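You operate a simulated robot arm through the tools that you are given. There is no shell and no other tool. Be economical: measure what you need, move in short steps, check, and stop when the job is done.

You run a simulated robot arm. Do the job below in one go: nothing can be reset, and whatever is moved stays where it is left.

Task
Press the blue cap home and stand the can in the free well.
Fine: yellow dial to 6 bar and left there, white switch on, slider in, then the yellow button once; slider out; the well is in the long grey tray. Set down upright: white can with a spray button.

It is judged by the outcome, as a careful person would: the job done as asked, and still so three seconds after it is handed in. It fails if anything else is knocked over, pushed out of place, dropped, spilled or broken. Lids that push on must go on centred and level and be pressed home; caps that screw on are set level and turned clockwise until they are tight.

Robot
A 6-joint arm with a two-finger parallel gripper, fixed in place. Base frame: the origin is at the foot of the arm, x ahead of it, y to its left, z up; the work surface is at about z = 0. Units: m, degrees, N and s.
With the tool pointing down near the work surface it reaches from about 0.14 to 0.58 m from the base axis. Its first joint turns from -66.0 to 66.0 degrees. Payload 2.1 kg.
Tool frame: the origin (TCP) lies between the finger pads and is the grasp point; the fingertips stand 0.03 m ahead of it; z points along the fingers, y is the line along which they close. The gripper opens to 0.094 m. The fingers are 0.028 m wide and 0.01 m thick; the gripper's body (0.05 by 0.096 m) begins 0.055 m behind the TCP.
Orientation is that of the tool frame in the base frame, as [roll, pitch, yaw] about the fixed x, y, z axes, in that order (R = Rz(yaw) Ry(pitch) Rx(roll)). With the fingers straight down and closing along the base's y, the tool's x points along the base's -x, its y along +y and its z along -z.

Tools
- The arm moves only by the tool apply_moves. Its argument "deltas" is a list that holds one entry, the list of rows, each a list of 7 numbers: the turn, a rotation vector about the tool's x, y, z in units of 6 degrees (1.0 is 6 degrees), then the shift along the tool's x, y, z in units of 40 mm (1.0 is 40 mm), then the gripper command, from -1 (shut) to 1 (fully open), values between in proportion. In form: [[[wx, wy, wz, x, y, z, claw], ...]]. A call has 1 to 12 rows; each row shifts and turns the commanded pose from where the row before left it, along the tool's axes as they then stand. A call with a number of a shift or a turn outside -1 to 1 is refused whole. Each row takes 0.2 s and may step no farther than 0.05 m and 8.6 degrees from the row before; otherwise, or with a gripper value out of range, the whole call is refused. Where a pose cannot be reached the arm comes as near as it can. A force on the tool above 90 N (or 10 N above the force at the start of the call, whichever is more), or a blocked arm, ends the call early, and 0.2 s more pass. The fingers move at their own pace (about 0.072 m/s each) and stop on an object; they squeeze with about 27 N. The grip force told is the motor's: it shows also when the fingers shut on nothing. Time passes only in rows, and 0.2 s behind the last, so rows that do not move let the fingers close. The reply holds the time, the measured pose of the TCP, the force on the tool along the base axes, the opening and the grip force, in the units named above and with some noise, with the torque about the TCP (base axes, N m) and any sound that the robot's microphone picked up, and new pictures: "show" is both (left out), scene, wrist or none.
- Cameras (640 x 400 px; columns grow to the right, rows downward): "scene" is fixed at [0.0639, -0.3811, 0.4803]; the picture's right is [0.68, -0.74, 0.00], its down [-0.45, -0.41, -0.79] and it looks along [0.58, 0.54, -0.61] (base axes); focal length 214 px, centre (320, 200). "wrist" rides on the gripper at [0.076, 0.014, -0.102] in the tool frame; the picture's right is [-0.18, 0.98, 0.00], its down [-0.75, -0.14, -0.64] and it looks along [-0.63, -0.12, 0.77] (tool axes); focal length 243 px, centre (320, 200). There is no depth. A picture from a camera that has moved, and an enlarged one, comes with that camera's place and axes in the base frame and with its lens.
- zoom(camera, box): a new picture of the part [left, top, right, bottom] of that camera's present view, enlarged. It takes no simulated time.
- finish_job(): hands the job in; it is judged then, once.

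Work in short steps. Places have to be worked out from the pictures, the camera data and where the tool is seen: move nearer, look again, correct. Check each grasp and each placing, and mend what went wrong. You have 120 turns and 200 pictures in all, those below and enlarged ones among them. Open the gripper and draw the arm clear of the work before you hand the job in, unless the task says otherwise; then end with one line.

The tools are called after "Request:" as name(argument=value, ...) on one line, values as JSON. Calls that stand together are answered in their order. apply_moves: Moves the arm, as the interface text tells. Its arguments: {"type":"object","properties":{"deltas":{"type":"array","items":{"type":"array","items":{"type":"array","items":{"type":"number"}}}},"show":{"type":"string","enum":["both","scene","wrist","none"]}},"required":["deltas"]} The other tools are called the same way: zoom (camera, box) takes an enlarged picture of a part of a camera's view; finish_job () hands the job in.

At the start:

```text
time: 0.0
tcp_pos: [0.3572, -0.1026, 0.3774]
tool_rot: [-180.0, 0.1, 180.0]
force: [0.0, 0.3, -0.4]
wrist_torque: [0.0, 0.01, -0.03]
opening: 0.0942
grip_force: 0.0
```

scene: 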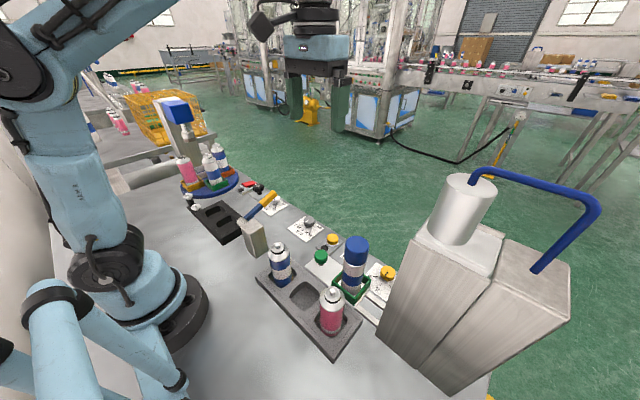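
wrist: 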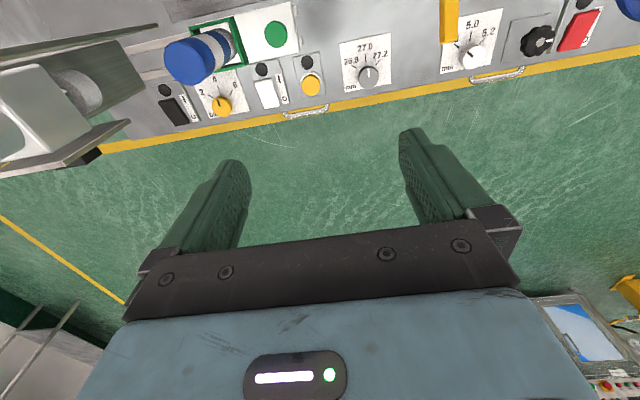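

I'll look closer at the station first, with enlarged pictures from both cameras.

Request:
zoom(camera="scene", box=[240, 220, 420, 360])

Request:
zoom(camera="scene", box=[160, 90, 320, 260])

Request:
zoom(camera="wrist", box=[140, 0, 360, 140])

Request:
zoom(camera="wrist", box=[420, 0, 640, 140])

```text
2.86 times, centred on (330, 290) of scene
camera zoom: at [0.0639, -0.3811, 0.4803], right [0.68, -0.74, 0.0], down [-0.45, -0.41, -0.79], along [0.58, 0.54, -0.61], focal length 613 px, centre (291, -57)
```

zoom: 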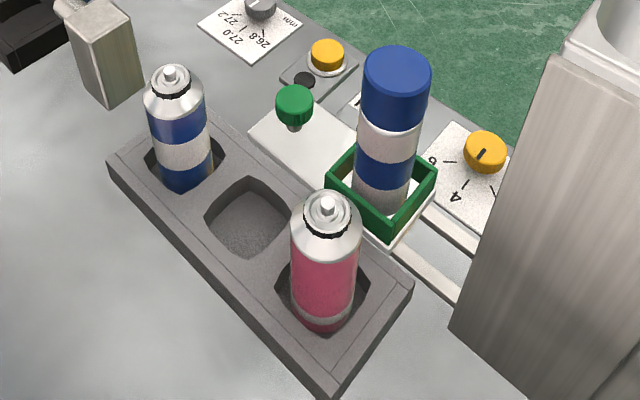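

```text
2.35 times, centred on (240, 175) of scene
camera zoom: at [0.0639, -0.3811, 0.4803], right [0.68, -0.74, 0.0], down [-0.45, -0.41, -0.79], along [0.58, 0.54, -0.61], focal length 505 px, centre (508, 259)
```

zoom: 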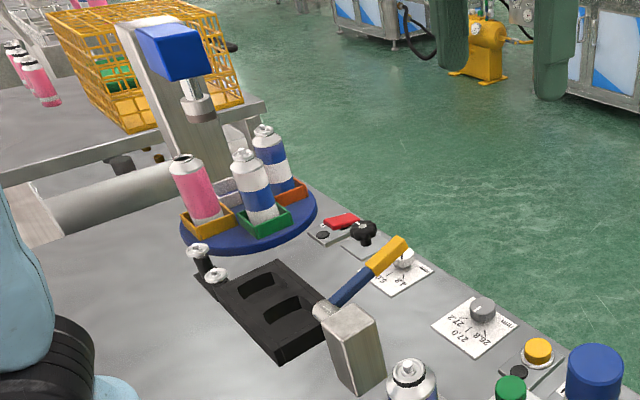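

```text
2.86 times, centred on (250, 70) of wrist
camera zoom: at [0.2801, -0.0879, 0.4795], right [0.18, 0.98, 0.0], down [0.75, -0.14, 0.64], along [0.63, -0.12, -0.77], focal length 693 px, centre (520, 571)
```

zoom: 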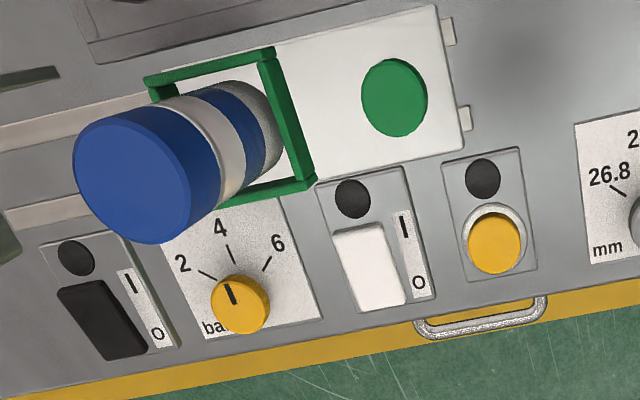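

```text
2.86 times, centred on (530, 70) of wrist
camera zoom: at [0.2801, -0.0879, 0.4795], right [0.18, 0.98, 0.0], down [0.75, -0.14, 0.64], along [0.63, -0.12, -0.77], focal length 693 px, centre (-280, 571)
```

zoom: 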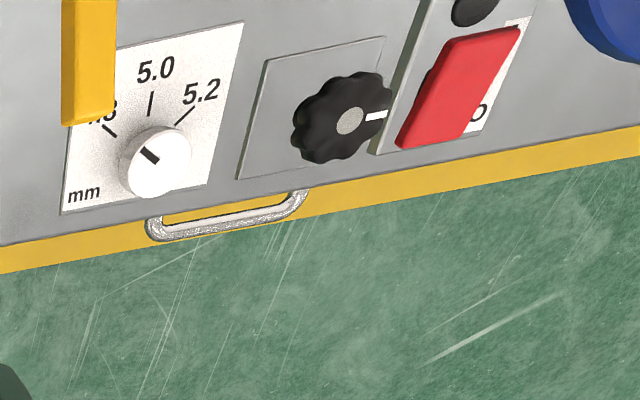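

The bottom line: dial ≈(0.40,-0.295), knob ≈(0.31,-0.158), capped can ≈(0.31,-0.252). I'll yaw the tool 90° so that the wrist camera stands on the +y side and looks at the press.

Request:
apply_moves(deltas=[[[0, 0, 1, 0, 0, 0, 1], [0, 0, 1, 0, 0, 0, 1], [0, 0, 1, 0, 0, 0, 1], [0, 0, 1, 0, 0, 0, 1], [0, 0, 1, 0, 0, 0, 1], [0, 0, 1, 0, 0, 0, 1], [0, 0, 1, 0, 0, 0, 1], [0, 0, 1, 0, 0, 0, 1], [0, 0, 1, 0, 0, 0, 1], [0, 0, 1, 0, 0, 0, 1], [0, 0, 1, 0, 0, 0, 1]]], show="none")

Request:
apply_moves(deltas=[[[0, 0, 1, 0, 0, 0, 1], [0, 0, 1, 0, 0, 0, 1], [0, 0, 1, 0, 0, 0, 1], [0, 0, 1, 0, 0, 0, 1], [0, 0, 0, 0, 0, 0, 1]]])

```text
time: 2.4
tcp_pos: [0.3555, -0.1009, 0.3766]
tool_rot: [180.0, -0.1, 113.9]
force: [-0.6, -0.3, 0.0]
wrist_torque: [-0.02, -0.04, -0.01]
opening: 0.0938
grip_force: 0.1
```

```text
time: 3.6
tcp_pos: [0.3555, -0.1008, 0.3762]
tool_rot: [180.0, -0.1, 89.8]
force: [0.4, -0.1, 0.1]
wrist_torque: [0.02, -0.02, -0.02]
opening: 0.0938
grip_force: 0.1
camera wrist: at [0.3703, -0.0253, 0.4799], right [0.98, -0.19, 0.0], down [-0.14, -0.75, 0.64], along [-0.12, -0.63, -0.77], focal length 243 px, centre (320, 200)
```

scene: 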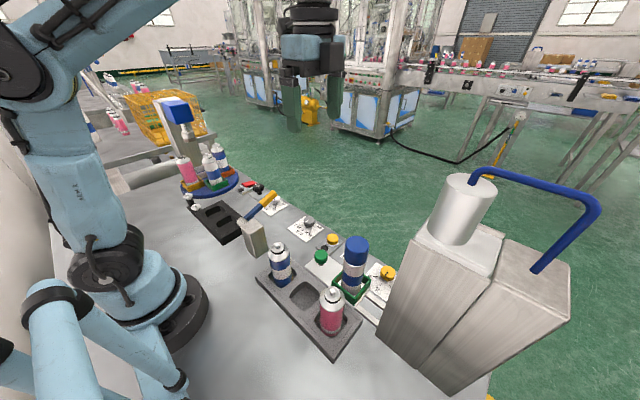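
wrist: 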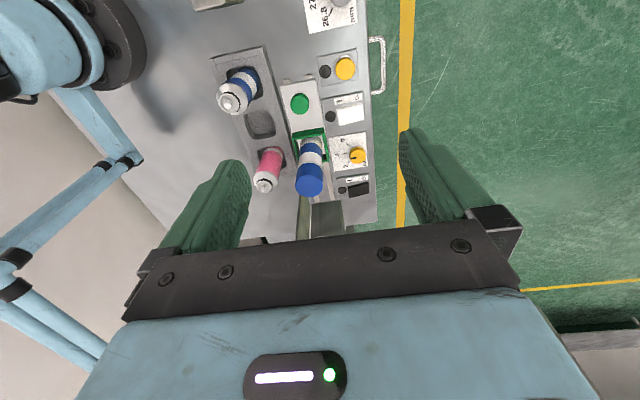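

A zoom on the station in this view gives me a second fix.

Request:
zoom(camera="wrist", box=[200, 30, 400, 250])

```text
1.82 times, centred on (300, 140) of wrist
camera zoom: at [0.3703, -0.0253, 0.4799], right [0.98, -0.19, 0.0], down [-0.14, -0.75, 0.64], along [-0.12, -0.63, -0.77], focal length 441 px, centre (356, 309)
```

zoom: 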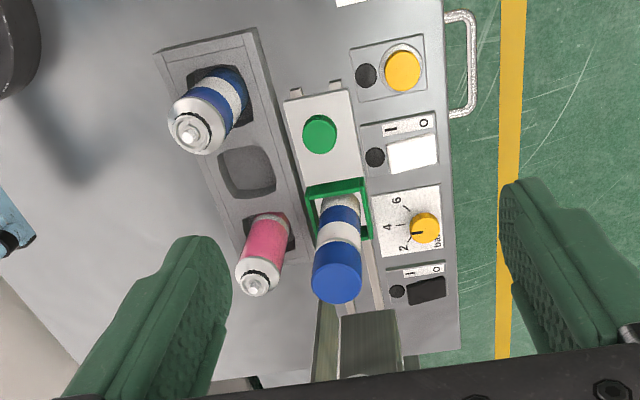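

I'll tilt the fingers toward -y and back off to +y, to look into the press opening.

Request:
apply_moves(deltas=[[[0, 0, 0, 1, 0, 0.5, 1], [0, 0, 0, 1, 0, 0.5, 1], [0, 0, 0, 1, 0, 0.5, 1], [0, -1, 0, 0.3, 0, 0.5, 1], [0, -1, 0, 0.3, 0, 0, 1], [0, -1, 0, 0.3, 0, 0, 1], [0, -1, 0, 0, 0, 0, 1], [0, -1, 0, 0, 0, 0, 1]]], show="wrist")

```text
time: 5.4
tcp_pos: [0.3563, 0.0541, 0.2911]
tool_rot: [-180.0, 30.2, 90.0]
force: [1.2, -0.1, -0.4]
wrist_torque: [0.01, 0.02, 0.02]
opening: 0.0939
grip_force: 0.2
camera wrist: at [0.3709, 0.1711, 0.3425], right [0.98, -0.16, 0.09], down [-0.14, -0.33, 0.93], along [-0.12, -0.93, -0.35], focal length 243 px, centre (320, 200)
```

wrist: 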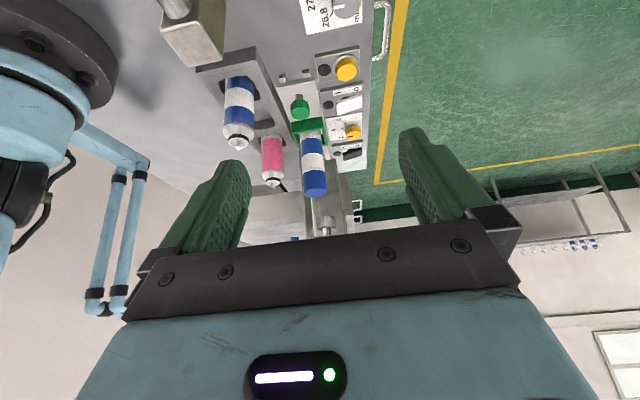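

Request:
zoom(camera="wrist", box=[210, 70, 390, 250])

```text
2.22 times, centred on (300, 160) of wrist
camera zoom: at [0.3709, 0.1711, 0.3425], right [0.98, -0.16, 0.09], down [-0.14, -0.33, 0.93], along [-0.12, -0.93, -0.35], focal length 539 px, centre (364, 289)
```

zoom: 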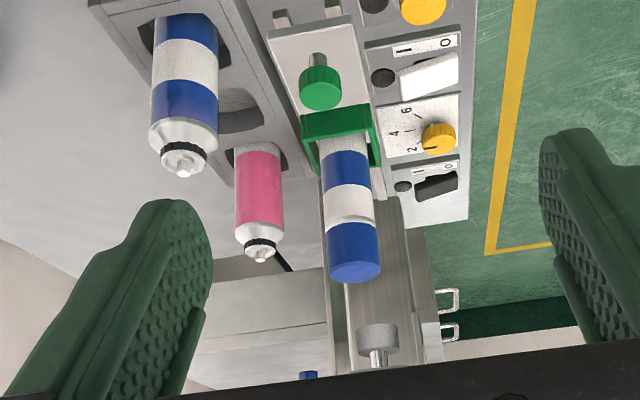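

The press axis comes out near (0.31,-0.37), so slider travel is about 0.12 m in -y. Next I straighten the tool and go above the dial for a closer look.

Request:
apply_moves(deltas=[[[0, 1, 0, 0, 0, 0, 1], [0, 1, 0, 0, 0, 0, 1], [0, 1, 0, 0, 0, 0, 1], [0, 1, 0, 0, 0, 0, 1], [0, 1, 0, 0, 0, 0, 1], [0, 0, 0, -1, 0.28, 0, 1], [0, 0, 0, -1, 0.28, 0, 1], [0, 0, 0, -1, 0.28, 0, 1], [0, 0, 0, -1, 0.28, 0, 1]]], show="none")

Request:
apply_moves(deltas=[[[0, 0, 0, -1, 0, 0.3, 1], [0, 0, 0, -1, 0, 0.5, 1], [0, 0, 0, -1, 0, 0.5, 1], [0, 0, 0, -0.35, 0, 0.5, 1], [0, 0, 0, 0, 0, 0, 1]]], show="wrist")

```text
time: 7.4
tcp_pos: [0.4023, -0.103, 0.2915]
tool_rot: [-180.0, -0.1, 90.0]
force: [-0.8, -1.0, -1.1]
wrist_torque: [-0.01, -0.01, 0.03]
opening: 0.0945
grip_force: 0.1
```

```text
time: 8.6
tcp_pos: [0.4009, -0.2411, 0.2193]
tool_rot: [180.0, 0.0, 90.0]
force: [-1.6, -0.5, -0.7]
wrist_torque: [-0.03, 0.04, -0.02]
opening: 0.094
grip_force: 0.0
camera wrist: at [0.415, -0.1652, 0.3224], right [0.98, -0.18, 0.0], down [-0.14, -0.75, 0.64], along [-0.12, -0.63, -0.77], focal length 243 px, centre (320, 200)
```

wrist: 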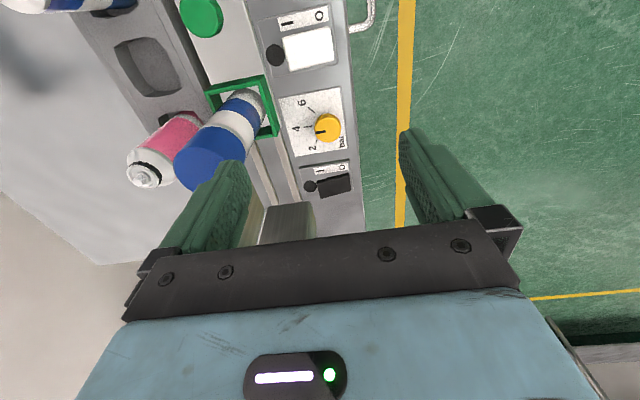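

Request:
zoom(camera="wrist", box=[240, 70, 380, 210])

Request:
zoom(camera="wrist", box=[180, 0, 380, 130])

```text
2.86 times, centred on (310, 140) of wrist
camera zoom: at [0.415, -0.1652, 0.3224], right [0.98, -0.18, 0.0], down [-0.14, -0.75, 0.64], along [-0.12, -0.63, -0.77], focal length 693 px, centre (349, 371)
```

zoom: 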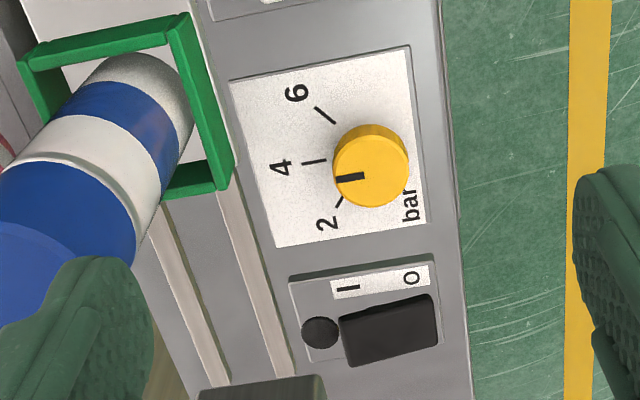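

```text
3.08 times, centred on (280, 65) of wrist
camera zoom: at [0.415, -0.1652, 0.3224], right [0.98, -0.18, 0.0], down [-0.14, -0.75, 0.64], along [-0.12, -0.63, -0.77], focal length 746 px, centre (443, 615)
```

zoom: 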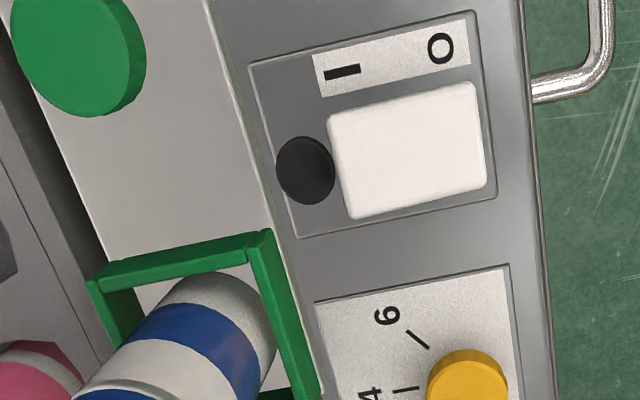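

The pointer appears parallel to the "4" tick, with "6" about 50° further clockwise, centre (0.400,-0.297). I narrow the gripper, move over the dial and descend partway.

Request:
apply_moves(deltas=[[[0, 0, 0, -0.7, 0, 0, 0.28], [0, 0, 0, -0.7, 0, 0, 0.28], [0, 0, 0, 0, 0, 0.8, 0.28], [0, 0, 0, 0, 0, 0.8, 0.28], [0, 0, 0, 0, 0, 0.8, 0.28], [0, 0, 0, 0, 0, 0.6, 0.28], [0, 0, 0, 0, 0, 0, 0.28]]])

```text
time: 10.2
tcp_pos: [0.4012, -0.2987, 0.1005]
tool_rot: [-180.0, 0.1, 90.0]
force: [-0.2, -0.4, 0.2]
wrist_torque: [0.0, -0.01, 0.02]
opening: 0.0603
grip_force: 0.2
camera wrist: at [0.415, -0.2227, 0.2039], right [0.98, -0.18, 0.0], down [-0.14, -0.75, 0.64], along [-0.12, -0.63, -0.77], focal length 243 px, centre (320, 200)
```

scene: 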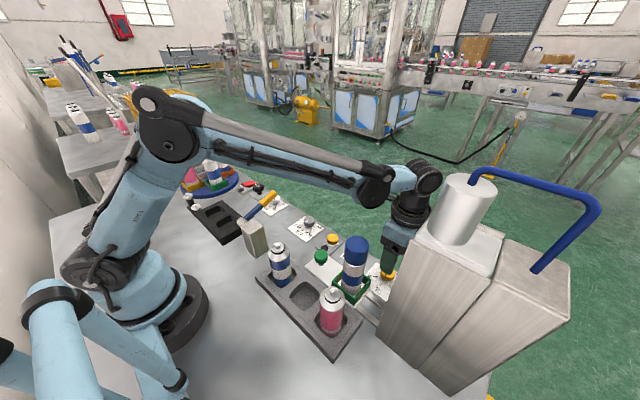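
wrist: 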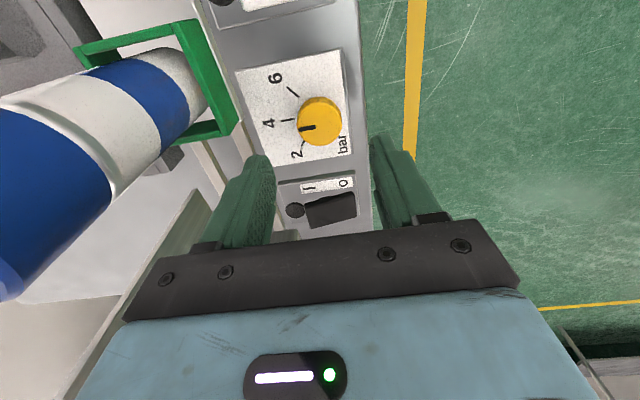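

The dial centre is confirmed at (0.401,-0.297). I descend onto it and close.

Request:
apply_moves(deltas=[[[0, 0, 0, 0.05, 0, 0.5, 0.28], [0, 0, 0, 0, 0, 0.5, 0.28], [0, 0, 0, 0, 0, 0.5, 0.28], [0, 0, 0, 0, 0, 0, 0.28], [0, 0, 0, 0, 0, 0, -1], [0, 0, 0, 0, 0, 0, -1], [0, 0, 0, 0, 0, 0, -1]]], show="wrist")

```text
time: 11.8
tcp_pos: [0.4006, -0.2952, 0.0413]
tool_rot: [179.8, 0.0, 90.1]
force: [14.4, -3.3, -12.3]
wrist_torque: [-0.13, -0.22, 0.01]
opening: 0.0337
grip_force: 45.1
camera wrist: at [0.4148, -0.2188, 0.1441], right [0.98, -0.18, 0.0], down [-0.14, -0.75, 0.64], along [-0.12, -0.63, -0.77], focal length 243 px, centre (320, 200)
```

wrist: 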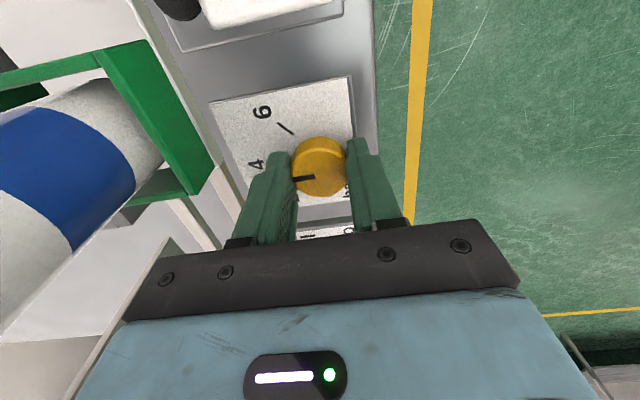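

The dial is held. I turn it clockwise by 48° with a hair of +x easing and then look.

Request:
apply_moves(deltas=[[[0, 0, 0, 0, 0.02, 0, -1], [0, 0, 1, 0, 0, 0, -1], [0, 0, 1, 0, 0, 0, -1], [0, 0, 1, 0, 0, 0, -1], [0, 0, 1, 0, 0, 0, -1], [0, 0, 1, 0, 0, 0, -1], [0, 0, 1, 0, 0, 0, -1], [0, 0, 1, 0, 0, 0, -1], [0, 0, 1, 0, 0, 0, -1], [0, 0, 0, 0, 0, 0, -1]]], show="wrist")

Request:
zoom(camera="wrist", box=[220, 60, 400, 230])

```text
time: 14.0
tcp_pos: [0.4012, -0.2942, 0.0414]
tool_rot: [-180.0, 0.1, 41.9]
force: [-13.2, -3.7, 10.7]
wrist_torque: [-0.15, -0.03, 0.01]
opening: 0.0336
grip_force: 45.2
camera wrist: at [0.4679, -0.2549, 0.144], right [0.52, -0.85, 0.0], down [-0.65, -0.4, 0.64], along [-0.55, -0.33, -0.77], focal length 243 px, centre (320, 200)
```

wrist: 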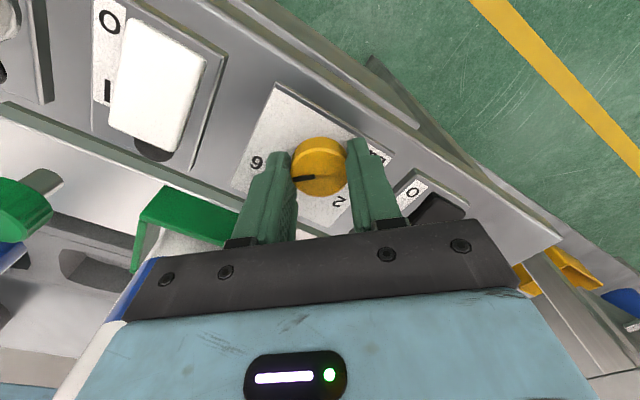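

```text
2.35 times, centred on (310, 145) of wrist
camera zoom: at [0.4679, -0.2549, 0.144], right [0.52, -0.85, 0.0], down [-0.65, -0.4, 0.64], along [-0.55, -0.33, -0.77], focal length 571 px, centre (344, 329)
```

zoom: 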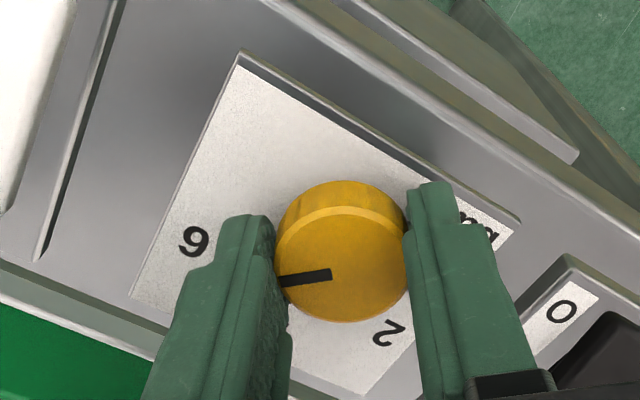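

It turned with the fingers. I open and rise to read the pointer against the 6 tick.

Request:
apply_moves(deltas=[[[0, 0, 0, 0, 0, 0, 0.28], [0, 0, 0, 0, 0, 0, 0.28], [0, 0, 0, 0, 0, -0.6, 0.28], [0, 0, 0, 0, 0, -0.8, 0.28], [0, 0, 0, 0, 0, -0.4, 0.28]]], show="wrist")

Request:
zoom(camera="wrist", box=[240, 60, 400, 180])

```text
time: 15.2
tcp_pos: [0.4017, -0.2952, 0.1114]
tool_rot: [180.0, 0.0, 41.9]
force: [0.2, 0.2, -0.1]
wrist_torque: [-0.01, 0.0, -0.02]
opening: 0.0603
grip_force: 0.1
camera wrist: at [0.469, -0.2559, 0.2148], right [0.52, -0.85, 0.0], down [-0.65, -0.4, 0.64], along [-0.55, -0.33, -0.77], focal length 243 px, centre (320, 200)
```

wrist: 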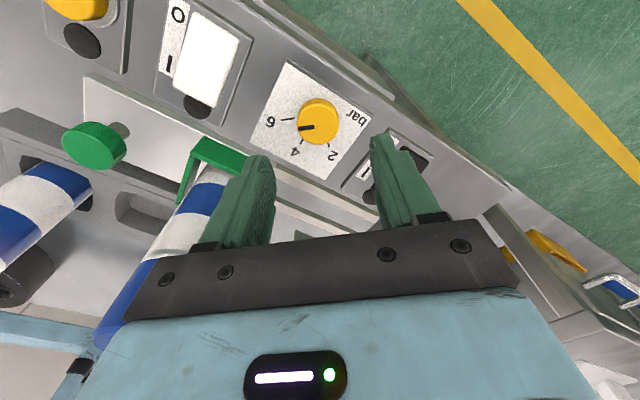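

```text
3.33 times, centred on (320, 120) of wrist
camera zoom: at [0.469, -0.2559, 0.2148], right [0.52, -0.85, 0.0], down [-0.65, -0.4, 0.64], along [-0.55, -0.33, -0.77], focal length 809 px, centre (320, 467)
```

zoom: 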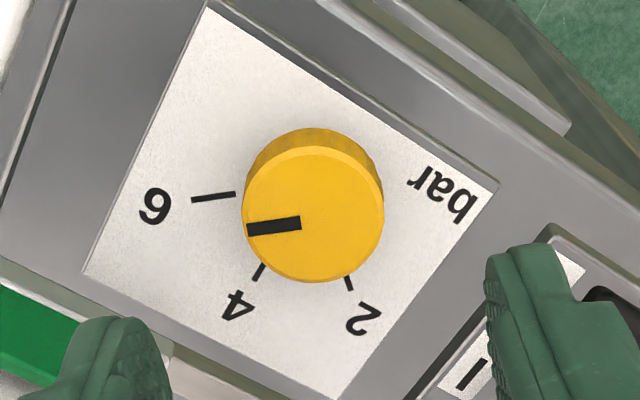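

The pointer reads about 2° short of the 6 tick. I regrasp and nudge it 1.8° clockwise.

Request:
apply_moves(deltas=[[[0, 0, 0, 0, 0, 0.9, 0.28], [0, 0, 0, 0, 0, 0.85, 0.28], [0, 0, 0, 0, 0, 0, 0.28], [0, 0, 0, 0, 0, 0, -1], [0, 0, 0, 0, 0, 0, -1], [0, 0, 0, 0, 0, 0, -1], [0, 0, 0.3, 0, 0, 0, -1], [0, 0, 0, 0, 0, 0, -1], [0, 0, 0, 0, 0, 0, 0.28], [0, 0, 0, 0, 0, 0, 0.28], [0, 0, 0, 0, 0, -0.9, 0.28], [0, 0, 0, 0, 0, -0.9, 0.28]]], show="wrist")

Request:
zoom(camera="wrist", box=[240, 60, 400, 180])

```text
time: 17.8
tcp_pos: [0.402, -0.2948, 0.1122]
tool_rot: [180.0, 0.0, 40.1]
force: [0.8, 0.1, 0.9]
wrist_torque: [-0.01, 0.0, 0.01]
opening: 0.0602
grip_force: 0.0
camera wrist: at [0.469, -0.2569, 0.2159], right [0.49, -0.87, 0.0], down [-0.67, -0.38, 0.64], along [-0.56, -0.32, -0.77], focal length 243 px, centre (320, 200)
```

wrist: 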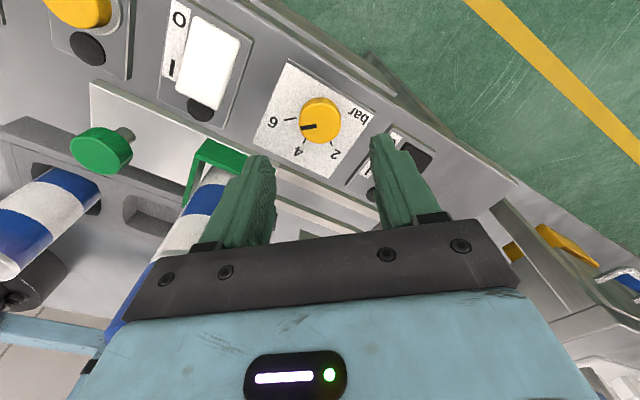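

```text
3.33 times, centred on (320, 120) of wrist
camera zoom: at [0.469, -0.2569, 0.2159], right [0.49, -0.87, 0.0], down [-0.67, -0.38, 0.64], along [-0.56, -0.32, -0.77], focal length 809 px, centre (320, 467)
```

zoom: 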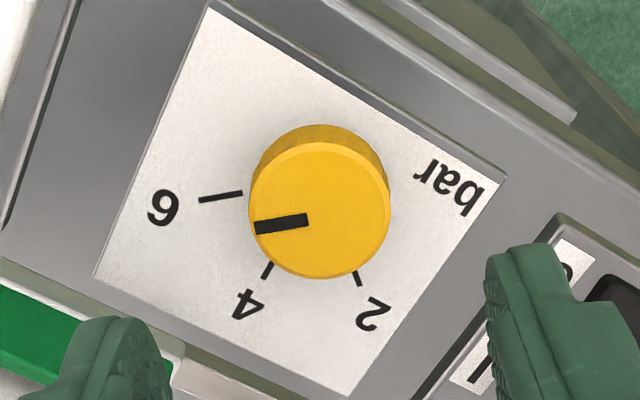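

The dial is at 6. Next comes the white switch: I rise, turn to yaw 0 (camera to +x), shut the fingers and go above the "I" end at about (0.378,-0.206).

Request:
apply_moves(deltas=[[[0, 0, 0, 0, 0, -0.9, -1], [0, 0, 1, 0, 0, 0, -1], [0, 0, 1, 0, 0, 0, -1], [0, 0, 1, 0, 0, 0, -1], [0, 0, 1, 0, 0, 0, -1], [0, 0, 1, 0, 0, 0, -1], [0, 0, 1, 0, 0, 0, -1], [0, 0, 0.68, 0, 0, 0, -1], [0, 0, 0, -0.2, -0.75, 0, -1], [0, 0, 0, -0.2, -0.75, 0, -1], [0, 0, 0, -0.2, -0.73, 0, -1], [0, 0, 0, 0, 0, 0, -1]]])

```text
time: 20.4
tcp_pos: [0.3765, -0.2046, 0.1522]
tool_rot: [-179.9, -0.1, 0.1]
force: [-0.6, -0.5, -0.8]
wrist_torque: [0.02, 0.01, -0.02]
opening: 0.0
grip_force: 26.9
camera wrist: at [0.4537, -0.2192, 0.254], right [-0.18, -0.98, 0.0], down [-0.75, 0.14, 0.64], along [-0.63, 0.12, -0.77], focal length 243 px, centre (320, 200)
```

scene: 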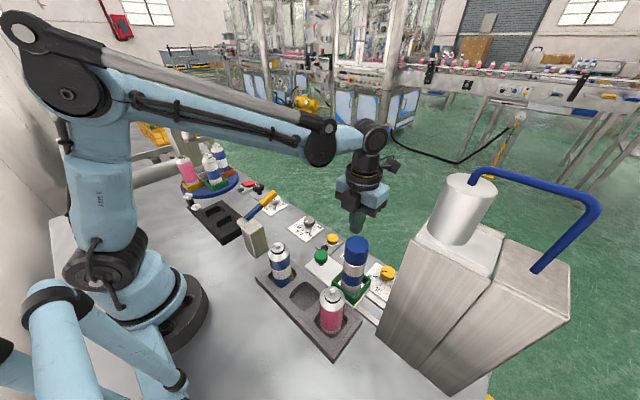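
wrist: 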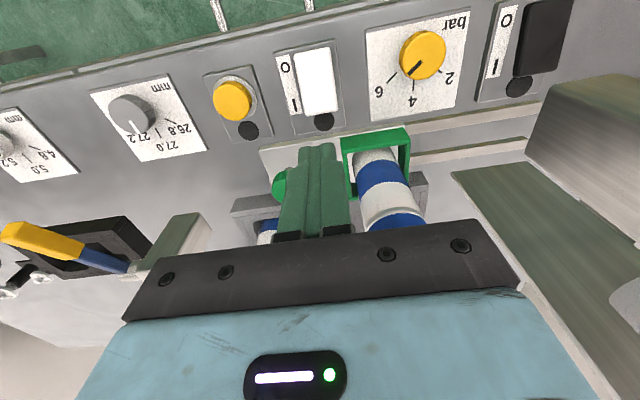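

Request:
zoom(camera="wrist", box=[200, 30, 360, 150])

```text
3.33 times, centred on (280, 90) of wrist
camera zoom: at [0.4537, -0.2192, 0.254], right [-0.18, -0.98, 0.0], down [-0.75, 0.14, 0.64], along [-0.63, 0.12, -0.77], focal length 809 px, centre (453, 567)
```

zoom: 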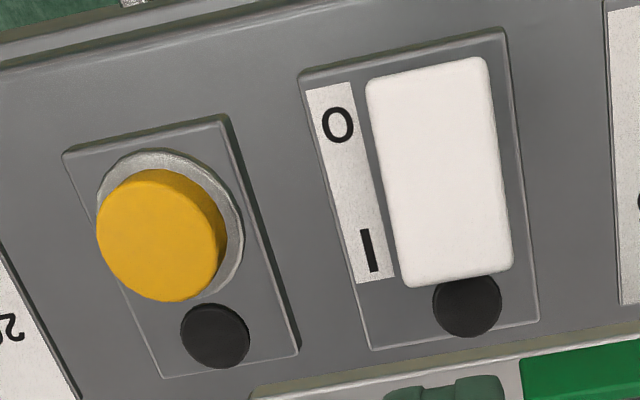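

The rocker centre lies at y≈-0.204 and its raised "I" end at x≈0.37. I descend on it gently in small steps.

Request:
apply_moves(deltas=[[[0, 0, 0, 0, 0, 0.8, -1], [0, 0, 0, 0, 0, 0.8, -1], [0, 0, 0, 0, 0, 0.7, -1], [0, 0, 0, 0, 0, 0.1, -1], [0, 0, 0, 0, 0, 0.1, -1], [0, 0, 0, 0, 0, 0.05, -1]]], show="wrist")

```text
time: 21.7
tcp_pos: [0.3764, -0.2079, 0.0529]
tool_rot: [-180.0, 0.3, 0.0]
force: [-0.9, -0.4, 17.3]
wrist_torque: [0.03, -0.18, 0.06]
opening: 0.0
grip_force: 27.3
stopped in row 6: the force on the tool passed its limit at 102 N (the readings are from after the stop); the commanded pose is now the measured one
camera wrist: at [0.4527, -0.2216, 0.1559], right [-0.18, -0.98, 0.0], down [-0.75, 0.14, 0.64], along [-0.63, 0.12, -0.76], focal length 243 px, centre (320, 200)
```

wrist: 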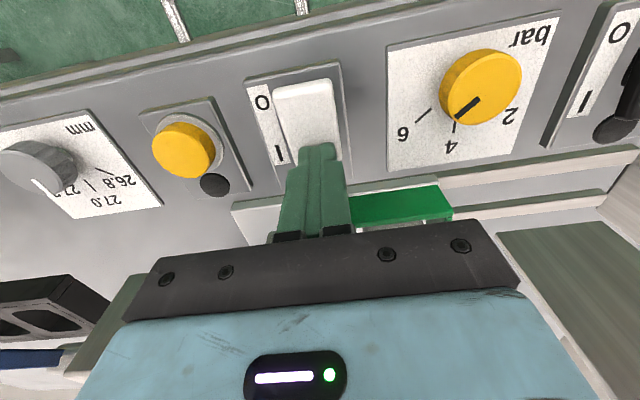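

Force peaked at fingertip z≈0.023. I rise and check whether the rocker flipped.

Request:
apply_moves(deltas=[[[0, 0, 0, 0, 0, -0.8, -1], [0, 0, 0, 0, 0, -0.8, -1], [0, 0, 0, 0, 0, -0.6, -1], [0, 0, 0, 0, 0, 0, -1]]], show="wrist")

Request:
zoom(camera="wrist", box=[200, 30, 360, 150])

```text
time: 22.7
tcp_pos: [0.3791, -0.2088, 0.1408]
tool_rot: [-179.9, 0.2, 0.2]
force: [-0.1, 0.3, -0.2]
wrist_torque: [0.02, 0.01, 0.01]
opening: 0.0
grip_force: 27.1
camera wrist: at [0.4545, -0.2223, 0.2438], right [-0.18, -0.98, 0.0], down [-0.75, 0.14, 0.64], along [-0.63, 0.12, -0.76], focal length 243 px, centre (320, 200)
```

wrist: 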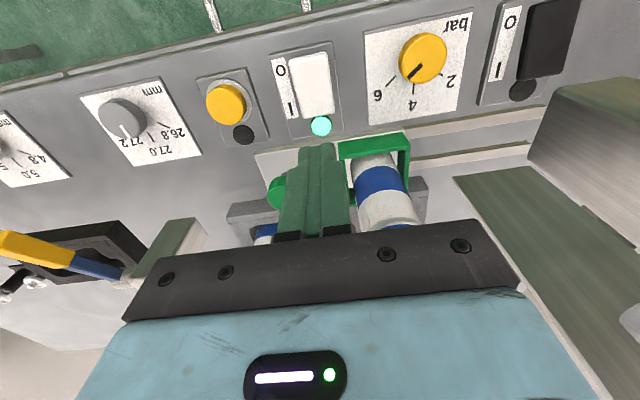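

```text
3.33 times, centred on (280, 90) of wrist
camera zoom: at [0.4545, -0.2223, 0.2438], right [-0.18, -0.98, 0.0], down [-0.75, 0.14, 0.64], along [-0.63, 0.12, -0.76], focal length 809 px, centre (453, 567)
```

zoom: 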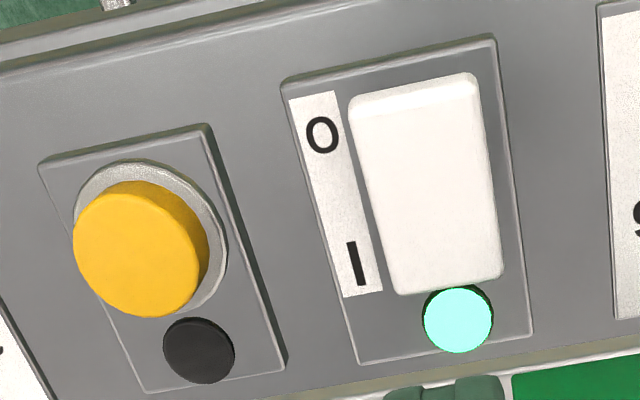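

Lamp lit: the switch is on. Next is the slider knob: I move above (0.310,-0.158) and turn back to yaw 90 so that the fingers close along x and stay clear of the press.

Request:
apply_moves(deltas=[[[0, 0, 0, -0.45, -0.4, -0.3, -1], [0, 0, 0, -0.6, -0.45, 0, -1], [0, 0, 0, -0.67, -0.42, 0, -1], [0, 0, -1, 0, 0, 0, -1], [0, 0, -1, 0, 0, 0, -1], [0, 0, -1, 0, 0, 0, -1], [0, 0, -1, 0, 0, 0, -1], [0, 0, -1, 0, 0, 0, -1], [0, 0, -1, 0, 0, 0, -1], [0, 0, -1, 0, 0, 0, -1], [0, 0, -1, 0, 0, 0, -1], [0, 0, -1, 0, 0, 0, -1]]], show="none")

Request:
apply_moves(deltas=[[[0, 0, -1, 0, 0, 0, 0.28], [0, 0, -1, 0, 0, 0, 0.28], [0, 0, -1, 0, 0, 0, 0.28], [0, 0, -1, 0, 0, 0, 0.28], [0, 0, -1, 0, 0, 0, 0.28], [0, 0, -1, 0, 0, 0, 0.28], [0, 0, 0, 0, 0, 0, 0.28]]])

```text
time: 25.3
tcp_pos: [0.3067, -0.1556, 0.1538]
tool_rot: [-179.7, 0.1, 54.1]
force: [0.2, 0.2, -0.1]
wrist_torque: [0.0, 0.0, -0.06]
opening: 0.0
grip_force: 26.8
```

```text
time: 26.9
tcp_pos: [0.3068, -0.156, 0.1535]
tool_rot: [-179.8, 0.0, 90.2]
force: [-0.3, -0.3, 0.9]
wrist_torque: [0.0, 0.02, 0.0]
opening: 0.0602
grip_force: 0.0
camera wrist: at [0.3218, -0.0806, 0.2566], right [0.98, -0.18, 0.0], down [-0.14, -0.75, 0.64], along [-0.12, -0.63, -0.77], focal length 243 px, centre (320, 200)
```

scene: 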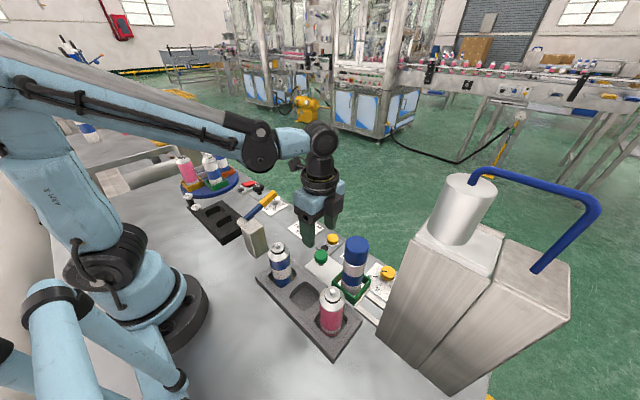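
wrist: 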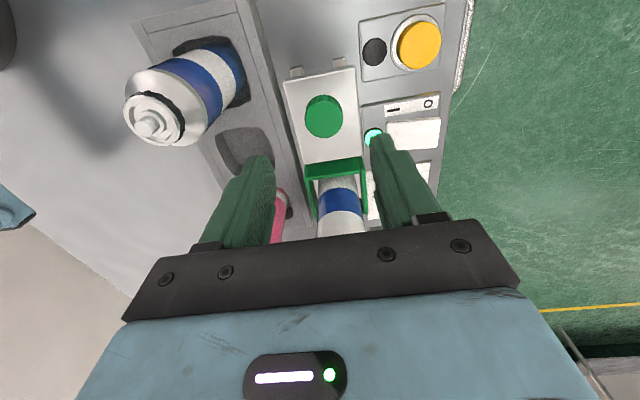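

The knob fix is (0.309,-0.159). I descend to z≈0.052 and close on it.

Request:
apply_moves(deltas=[[[0, 0, 0, -0.09, 0.06, 0.8, 0.28], [0, 0, 0, 0, 0, 0.8, 0.28], [0, 0, 0, 0, 0, 0.6, 0.28], [0, 0, 0, 0, 0, 0.33, 0.28], [0, 0, 0, 0, 0, 0, 0.28], [0, 0, 0, 0, 0, 0, -1], [0, 0, 0, 0, 0, 0, -1], [0, 0, 0, 0, 0, 0, -1]]])

```text
time: 27.9
tcp_pos: [0.3075, -0.159, 0.0584]
tool_rot: [-179.1, -0.2, 90.2]
force: [2.3, 1.5, 29.9]
wrist_torque: [-0.04, 1.09, -0.06]
opening: 0.0588
grip_force: 0.0
stopped in row 5: the force on the tool passed its limit at 149 N (the readings are from after the stop); the commanded pose is now the measured one
camera wrist: at [0.3233, -0.0832, 0.1614], right [0.98, -0.18, -0.02], down [-0.13, -0.76, 0.64], along [-0.13, -0.63, -0.77], focal length 243 px, centre (320, 200)
```

scene: 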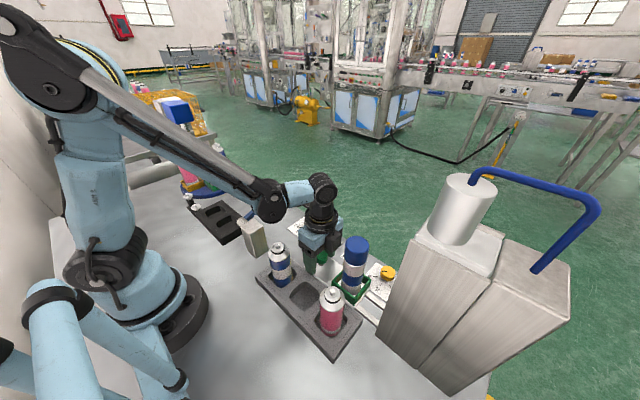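
wrist: 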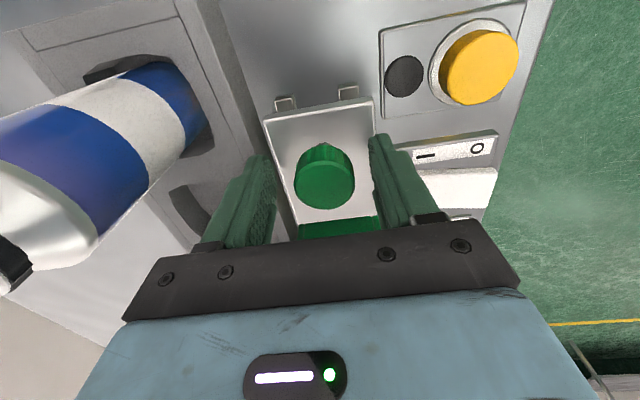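

The left fingertip touched the tray's edge (tray top ≈0.028). I rise a little, narrow the opening to about 0.044 and grip the knob higher.

Request:
apply_moves(deltas=[[[0, 0, 0, 0, 0, -0.15, 0.28], [0, 0, 0, 0, 0.05, -0.1, -0.06], [0, 0, 0, 0, 0, 0, -0.06], [0, 0, 0, 0, 0, 0.15, -0.06], [0, 0, 0, 0, 0, 0, -0.06], [0, 0, 0, 0, 0, 0, -1], [0, 0, 0, 0, 0, 0, -1], [0, 0, 0, 0, 0, 0, -1]]])

```text
time: 29.7
tcp_pos: [0.3102, -0.1578, 0.0615]
tool_rot: [-179.3, -0.3, 90.1]
force: [9.9, -0.3, -9.8]
wrist_torque: [-0.12, -0.7, -0.07]
opening: 0.0314
grip_force: 44.8
camera wrist: at [0.3254, -0.0819, 0.1644], right [0.98, -0.18, -0.01], down [-0.13, -0.76, 0.64], along [-0.13, -0.63, -0.77], focal length 243 px, centre (320, 200)
```

scene: 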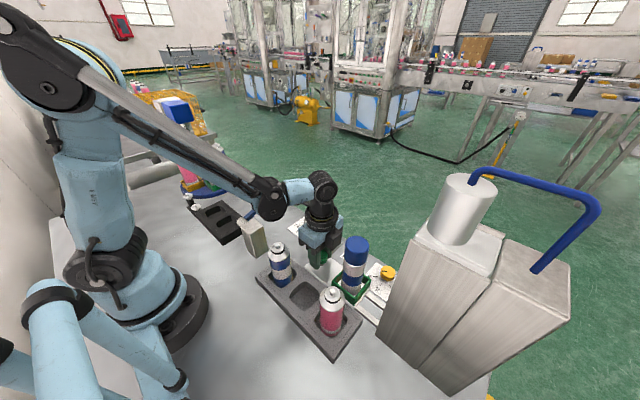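
wrist: 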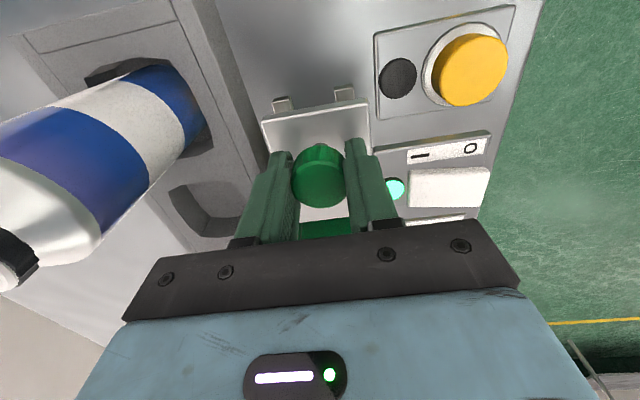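

Knob gripped. I slide it gently in -y, watching the force.

Request:
apply_moves(deltas=[[[0, 0, 0, -0.1, 0, 0, -1], [0, 0, 0, -0.2, 0, 0, -1], [0, 0, 0, -0.25, 0, 0, -1], [0, 0, 0, -0.25, 0, 0, -1], [0, 0, 0, -0.25, 0, 0, -1], [0, 0, 0, -0.25, 0, 0, -1], [0, 0, 0, -0.25, 0, 0, -1], [0, 0, 0, -0.2, 0, 0, -1], [0, 0, 0, -0.1, 0, 0, -1]]])

```text
time: 31.7
tcp_pos: [0.3106, -0.2336, 0.0613]
tool_rot: [-179.2, -0.2, 90.1]
force: [8.7, 0.8, 37.0]
wrist_torque: [0.08, -0.77, -0.07]
opening: 0.0308
grip_force: 45.3
camera wrist: at [0.3257, -0.1574, 0.1641], right [0.98, -0.18, -0.01], down [-0.13, -0.76, 0.64], along [-0.13, -0.63, -0.77], focal length 243 px, centre (320, 200)
```

scene: 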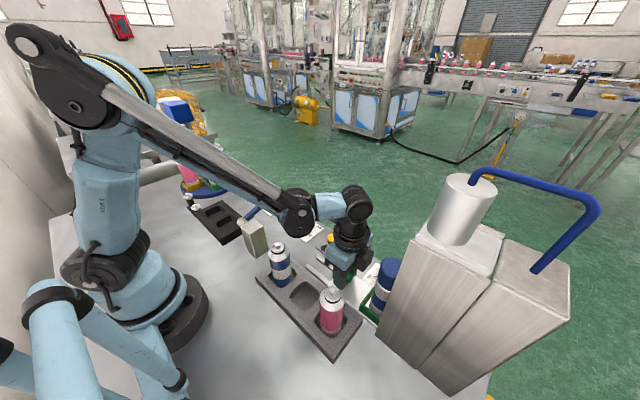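
wrist: 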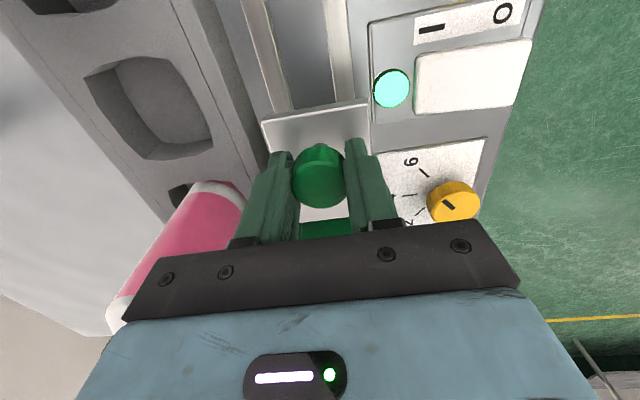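

It slides freely (0.076 m so far). I continue in small steps until the stop.

Request:
apply_moves(deltas=[[[0, 0, 0, -0.15, 0, 0, -1], [0, 0, 0, -0.2, 0, 0, -1], [0, 0, 0, -0.2, 0, 0, -1], [0, 0, 0, -0.2, 0, 0, -1], [0, 0, 0, -0.1, 0, 0, -1], [0, 0, 0, -0.1, 0, 0, -1], [0, 0, 0, -0.1, 0, 0, -1], [0, 0, 0, -0.1, 0, 0, -1]]])

```text
time: 33.5
tcp_pos: [0.3099, -0.2771, 0.0619]
tool_rot: [-179.5, -0.1, 90.1]
force: [28.4, 1.2, -38.1]
wrist_torque: [-0.05, -0.51, -0.08]
opening: 0.0315
grip_force: 44.8
camera wrist: at [0.325, -0.2017, 0.1646], right [0.98, -0.18, -0.01], down [-0.13, -0.76, 0.64], along [-0.12, -0.63, -0.77], focal length 243 px, centre (320, 200)
```

scene: 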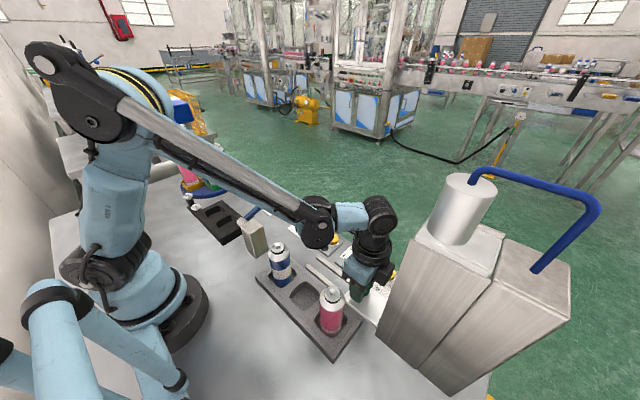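
wrist: 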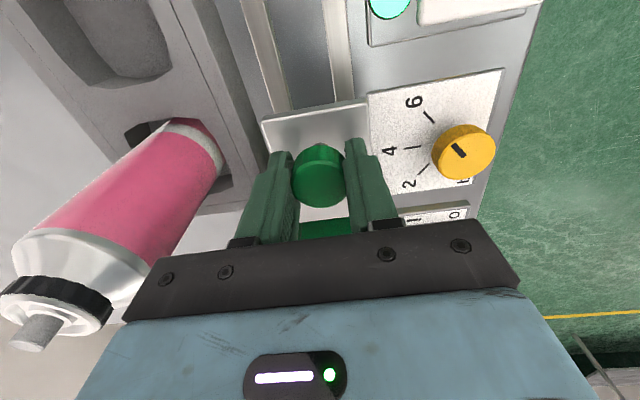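

Request:
apply_moves(deltas=[[[0, 0, 0, -0.1, 0, 0, -1], [0, 0, 0, -0.1, 0, 0, -1], [0, 0, 0, -0.1, 0, 0, -1], [0, 0, 0, -0.1, 0, 0, -1]]], show="wrist")

```text
time: 34.5
tcp_pos: [0.3099, -0.281, 0.0613]
tool_rot: [-178.9, -2.4, 90.9]
force: [-3.4, 6.2, -0.4]
wrist_torque: [-0.16, -0.35, 0.18]
opening: 0.0309
grip_force: 45.2
stopped in row 4: the force on the tool passed its limit at 94 N (the readings are from after the stop); the commanded pose is now the measured one
camera wrist: at [0.3254, -0.2092, 0.1672], right [0.99, -0.17, -0.03], down [-0.12, -0.78, 0.61], along [-0.12, -0.6, -0.79], focal length 243 px, centre (320, 200)
```

wrist: 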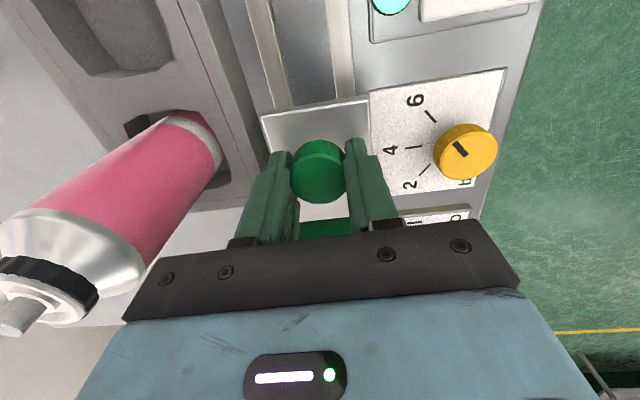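

The slider is against its stop. I release, straighten and rise clear, then head for the yellow button at (0.395,-0.125).

Request:
apply_moves(deltas=[[[0, 0, 0, 0, 0, 0, 0.1], [0, 0, 0, 0, 0, 0, 0.1], [0, -0.4, 0.15, 0, 0, 0, 0.1], [0, 0, 0, 0, 0, -0.5, 0.1], [0, 0, 0, 0, 0, -0.8, 0.1], [0, 0, 0, 0, 0, -0.8, -1], [0, 0, 0, 0.9, 0.4, -0.2, -1], [0, 0, 0, 0.9, 0.5, 0, -1], [0, 0, 0, 0.9, 0.6, 0, -1], [0, 0, 0, 0.9, 0.6, 0, -1], [0, 0, 0, 0, 0, 0, -1]]])

```text
time: 37.0
tcp_pos: [0.3961, -0.1382, 0.1559]
tool_rot: [-179.0, 0.1, 89.9]
force: [0.1, -1.4, -1.1]
wrist_torque: [0.0, 0.01, -0.03]
opening: 0.0
grip_force: 26.6
camera wrist: at [0.4118, -0.0611, 0.2585], right [0.98, -0.19, -0.02], down [-0.13, -0.75, 0.65], along [-0.13, -0.63, -0.76], focal length 243 px, centre (320, 200)
```

scene: 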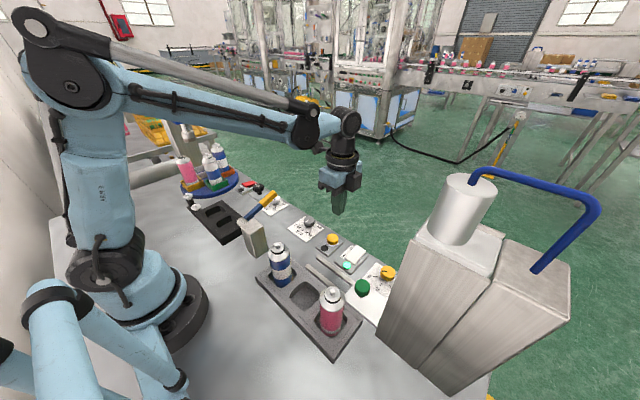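
wrist: 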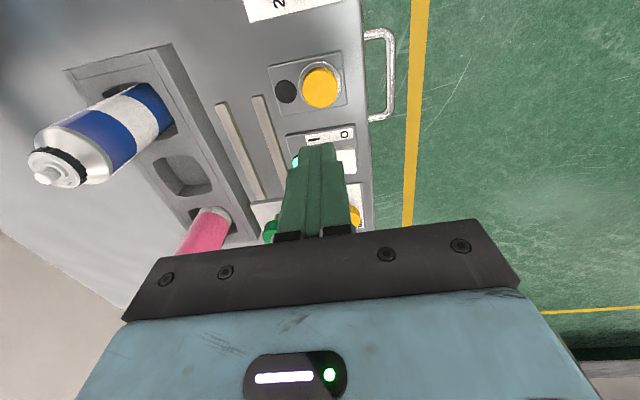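

Button at (0.396,-0.1245). I move over it and press straight down once in small steps.

Request:
apply_moves(deltas=[[[0, 0, 0, 0.34, 0, 0, -1], [0, 0, 0, 0, 0, 0.9, -1], [0, 0, 0, 0, 0, 0.9, -1], [0, 0, 0, 0, 0, 0.4, -1], [0, 0, 0, 0, 0, 0, -1], [0, 0, 0, 0, 0, 0.1, -1], [0, 0, 0, 0, 0, 0.1, -1], [0, 0, 0, 0, 0, 0.1, -1]]])

```text
time: 38.8
tcp_pos: [0.3946, -0.1237, 0.053]
tool_rot: [-178.9, 0.2, 90.0]
force: [-0.3, 0.8, 1.3]
wrist_torque: [0.07, 0.0, -0.01]
opening: 0.0001
grip_force: 27.1
camera wrist: at [0.4107, -0.047, 0.1547], right [0.98, -0.18, -0.02], down [-0.13, -0.75, 0.65], along [-0.13, -0.63, -0.76], focal length 243 px, centre (320, 200)
```

scene: 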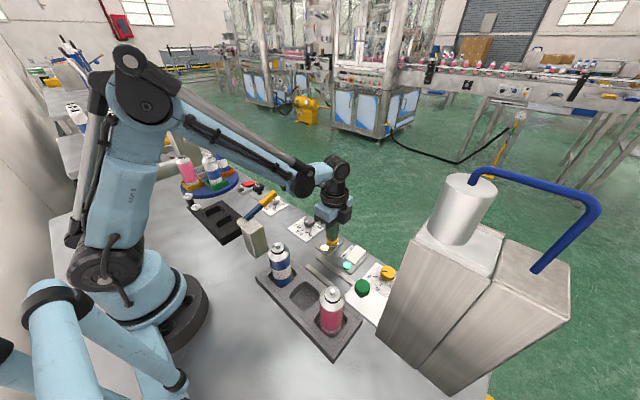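
wrist: 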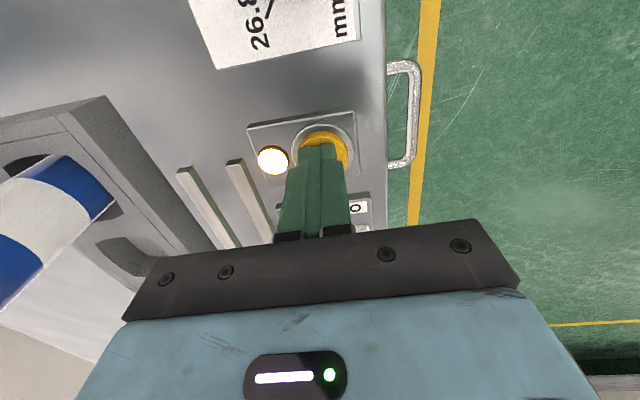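

The button's lamp lit: the cycle has been triggered. I lift off and wait.

Request:
apply_moves(deltas=[[[0, 0, 0, 0, 0, -0.8, -1], [0, 0, 0, 0, 0, -0.8, -1], [0, 0, 0, 0, 0, -0.8, -1], [0, 0, 0, 0, 0, 0, -1], [0, 0, 0, 0, 0, 0, -1], [0, 0, 0, 0, 0, 0, -1], [0, 0, 0, 0, 0, 0, -1], [0, 0, 0, 0, 0, 0, -1]]])

```text
time: 40.5
tcp_pos: [0.3981, -0.1266, 0.1496]
tool_rot: [-178.9, 0.1, 90.0]
force: [0.0, -0.4, -0.3]
wrist_torque: [-0.03, -0.02, -0.02]
opening: 0.0003
grip_force: 26.9
camera wrist: at [0.4144, -0.0499, 0.2525], right [0.98, -0.18, -0.02], down [-0.13, -0.75, 0.65], along [-0.13, -0.63, -0.76], focal length 243 px, centre (320, 200)
```

scene: 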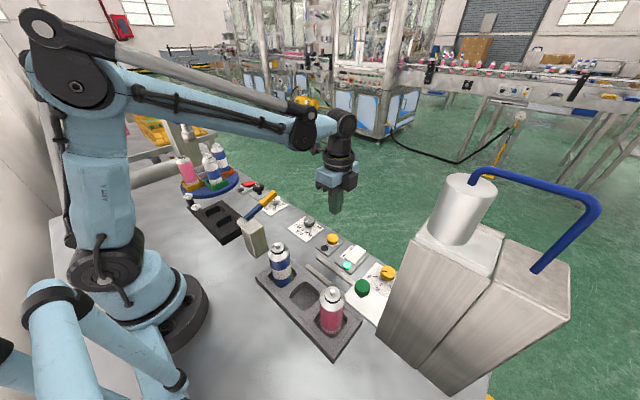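
wrist: 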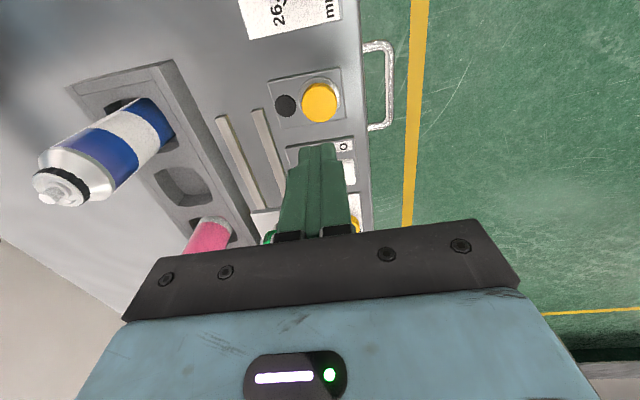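

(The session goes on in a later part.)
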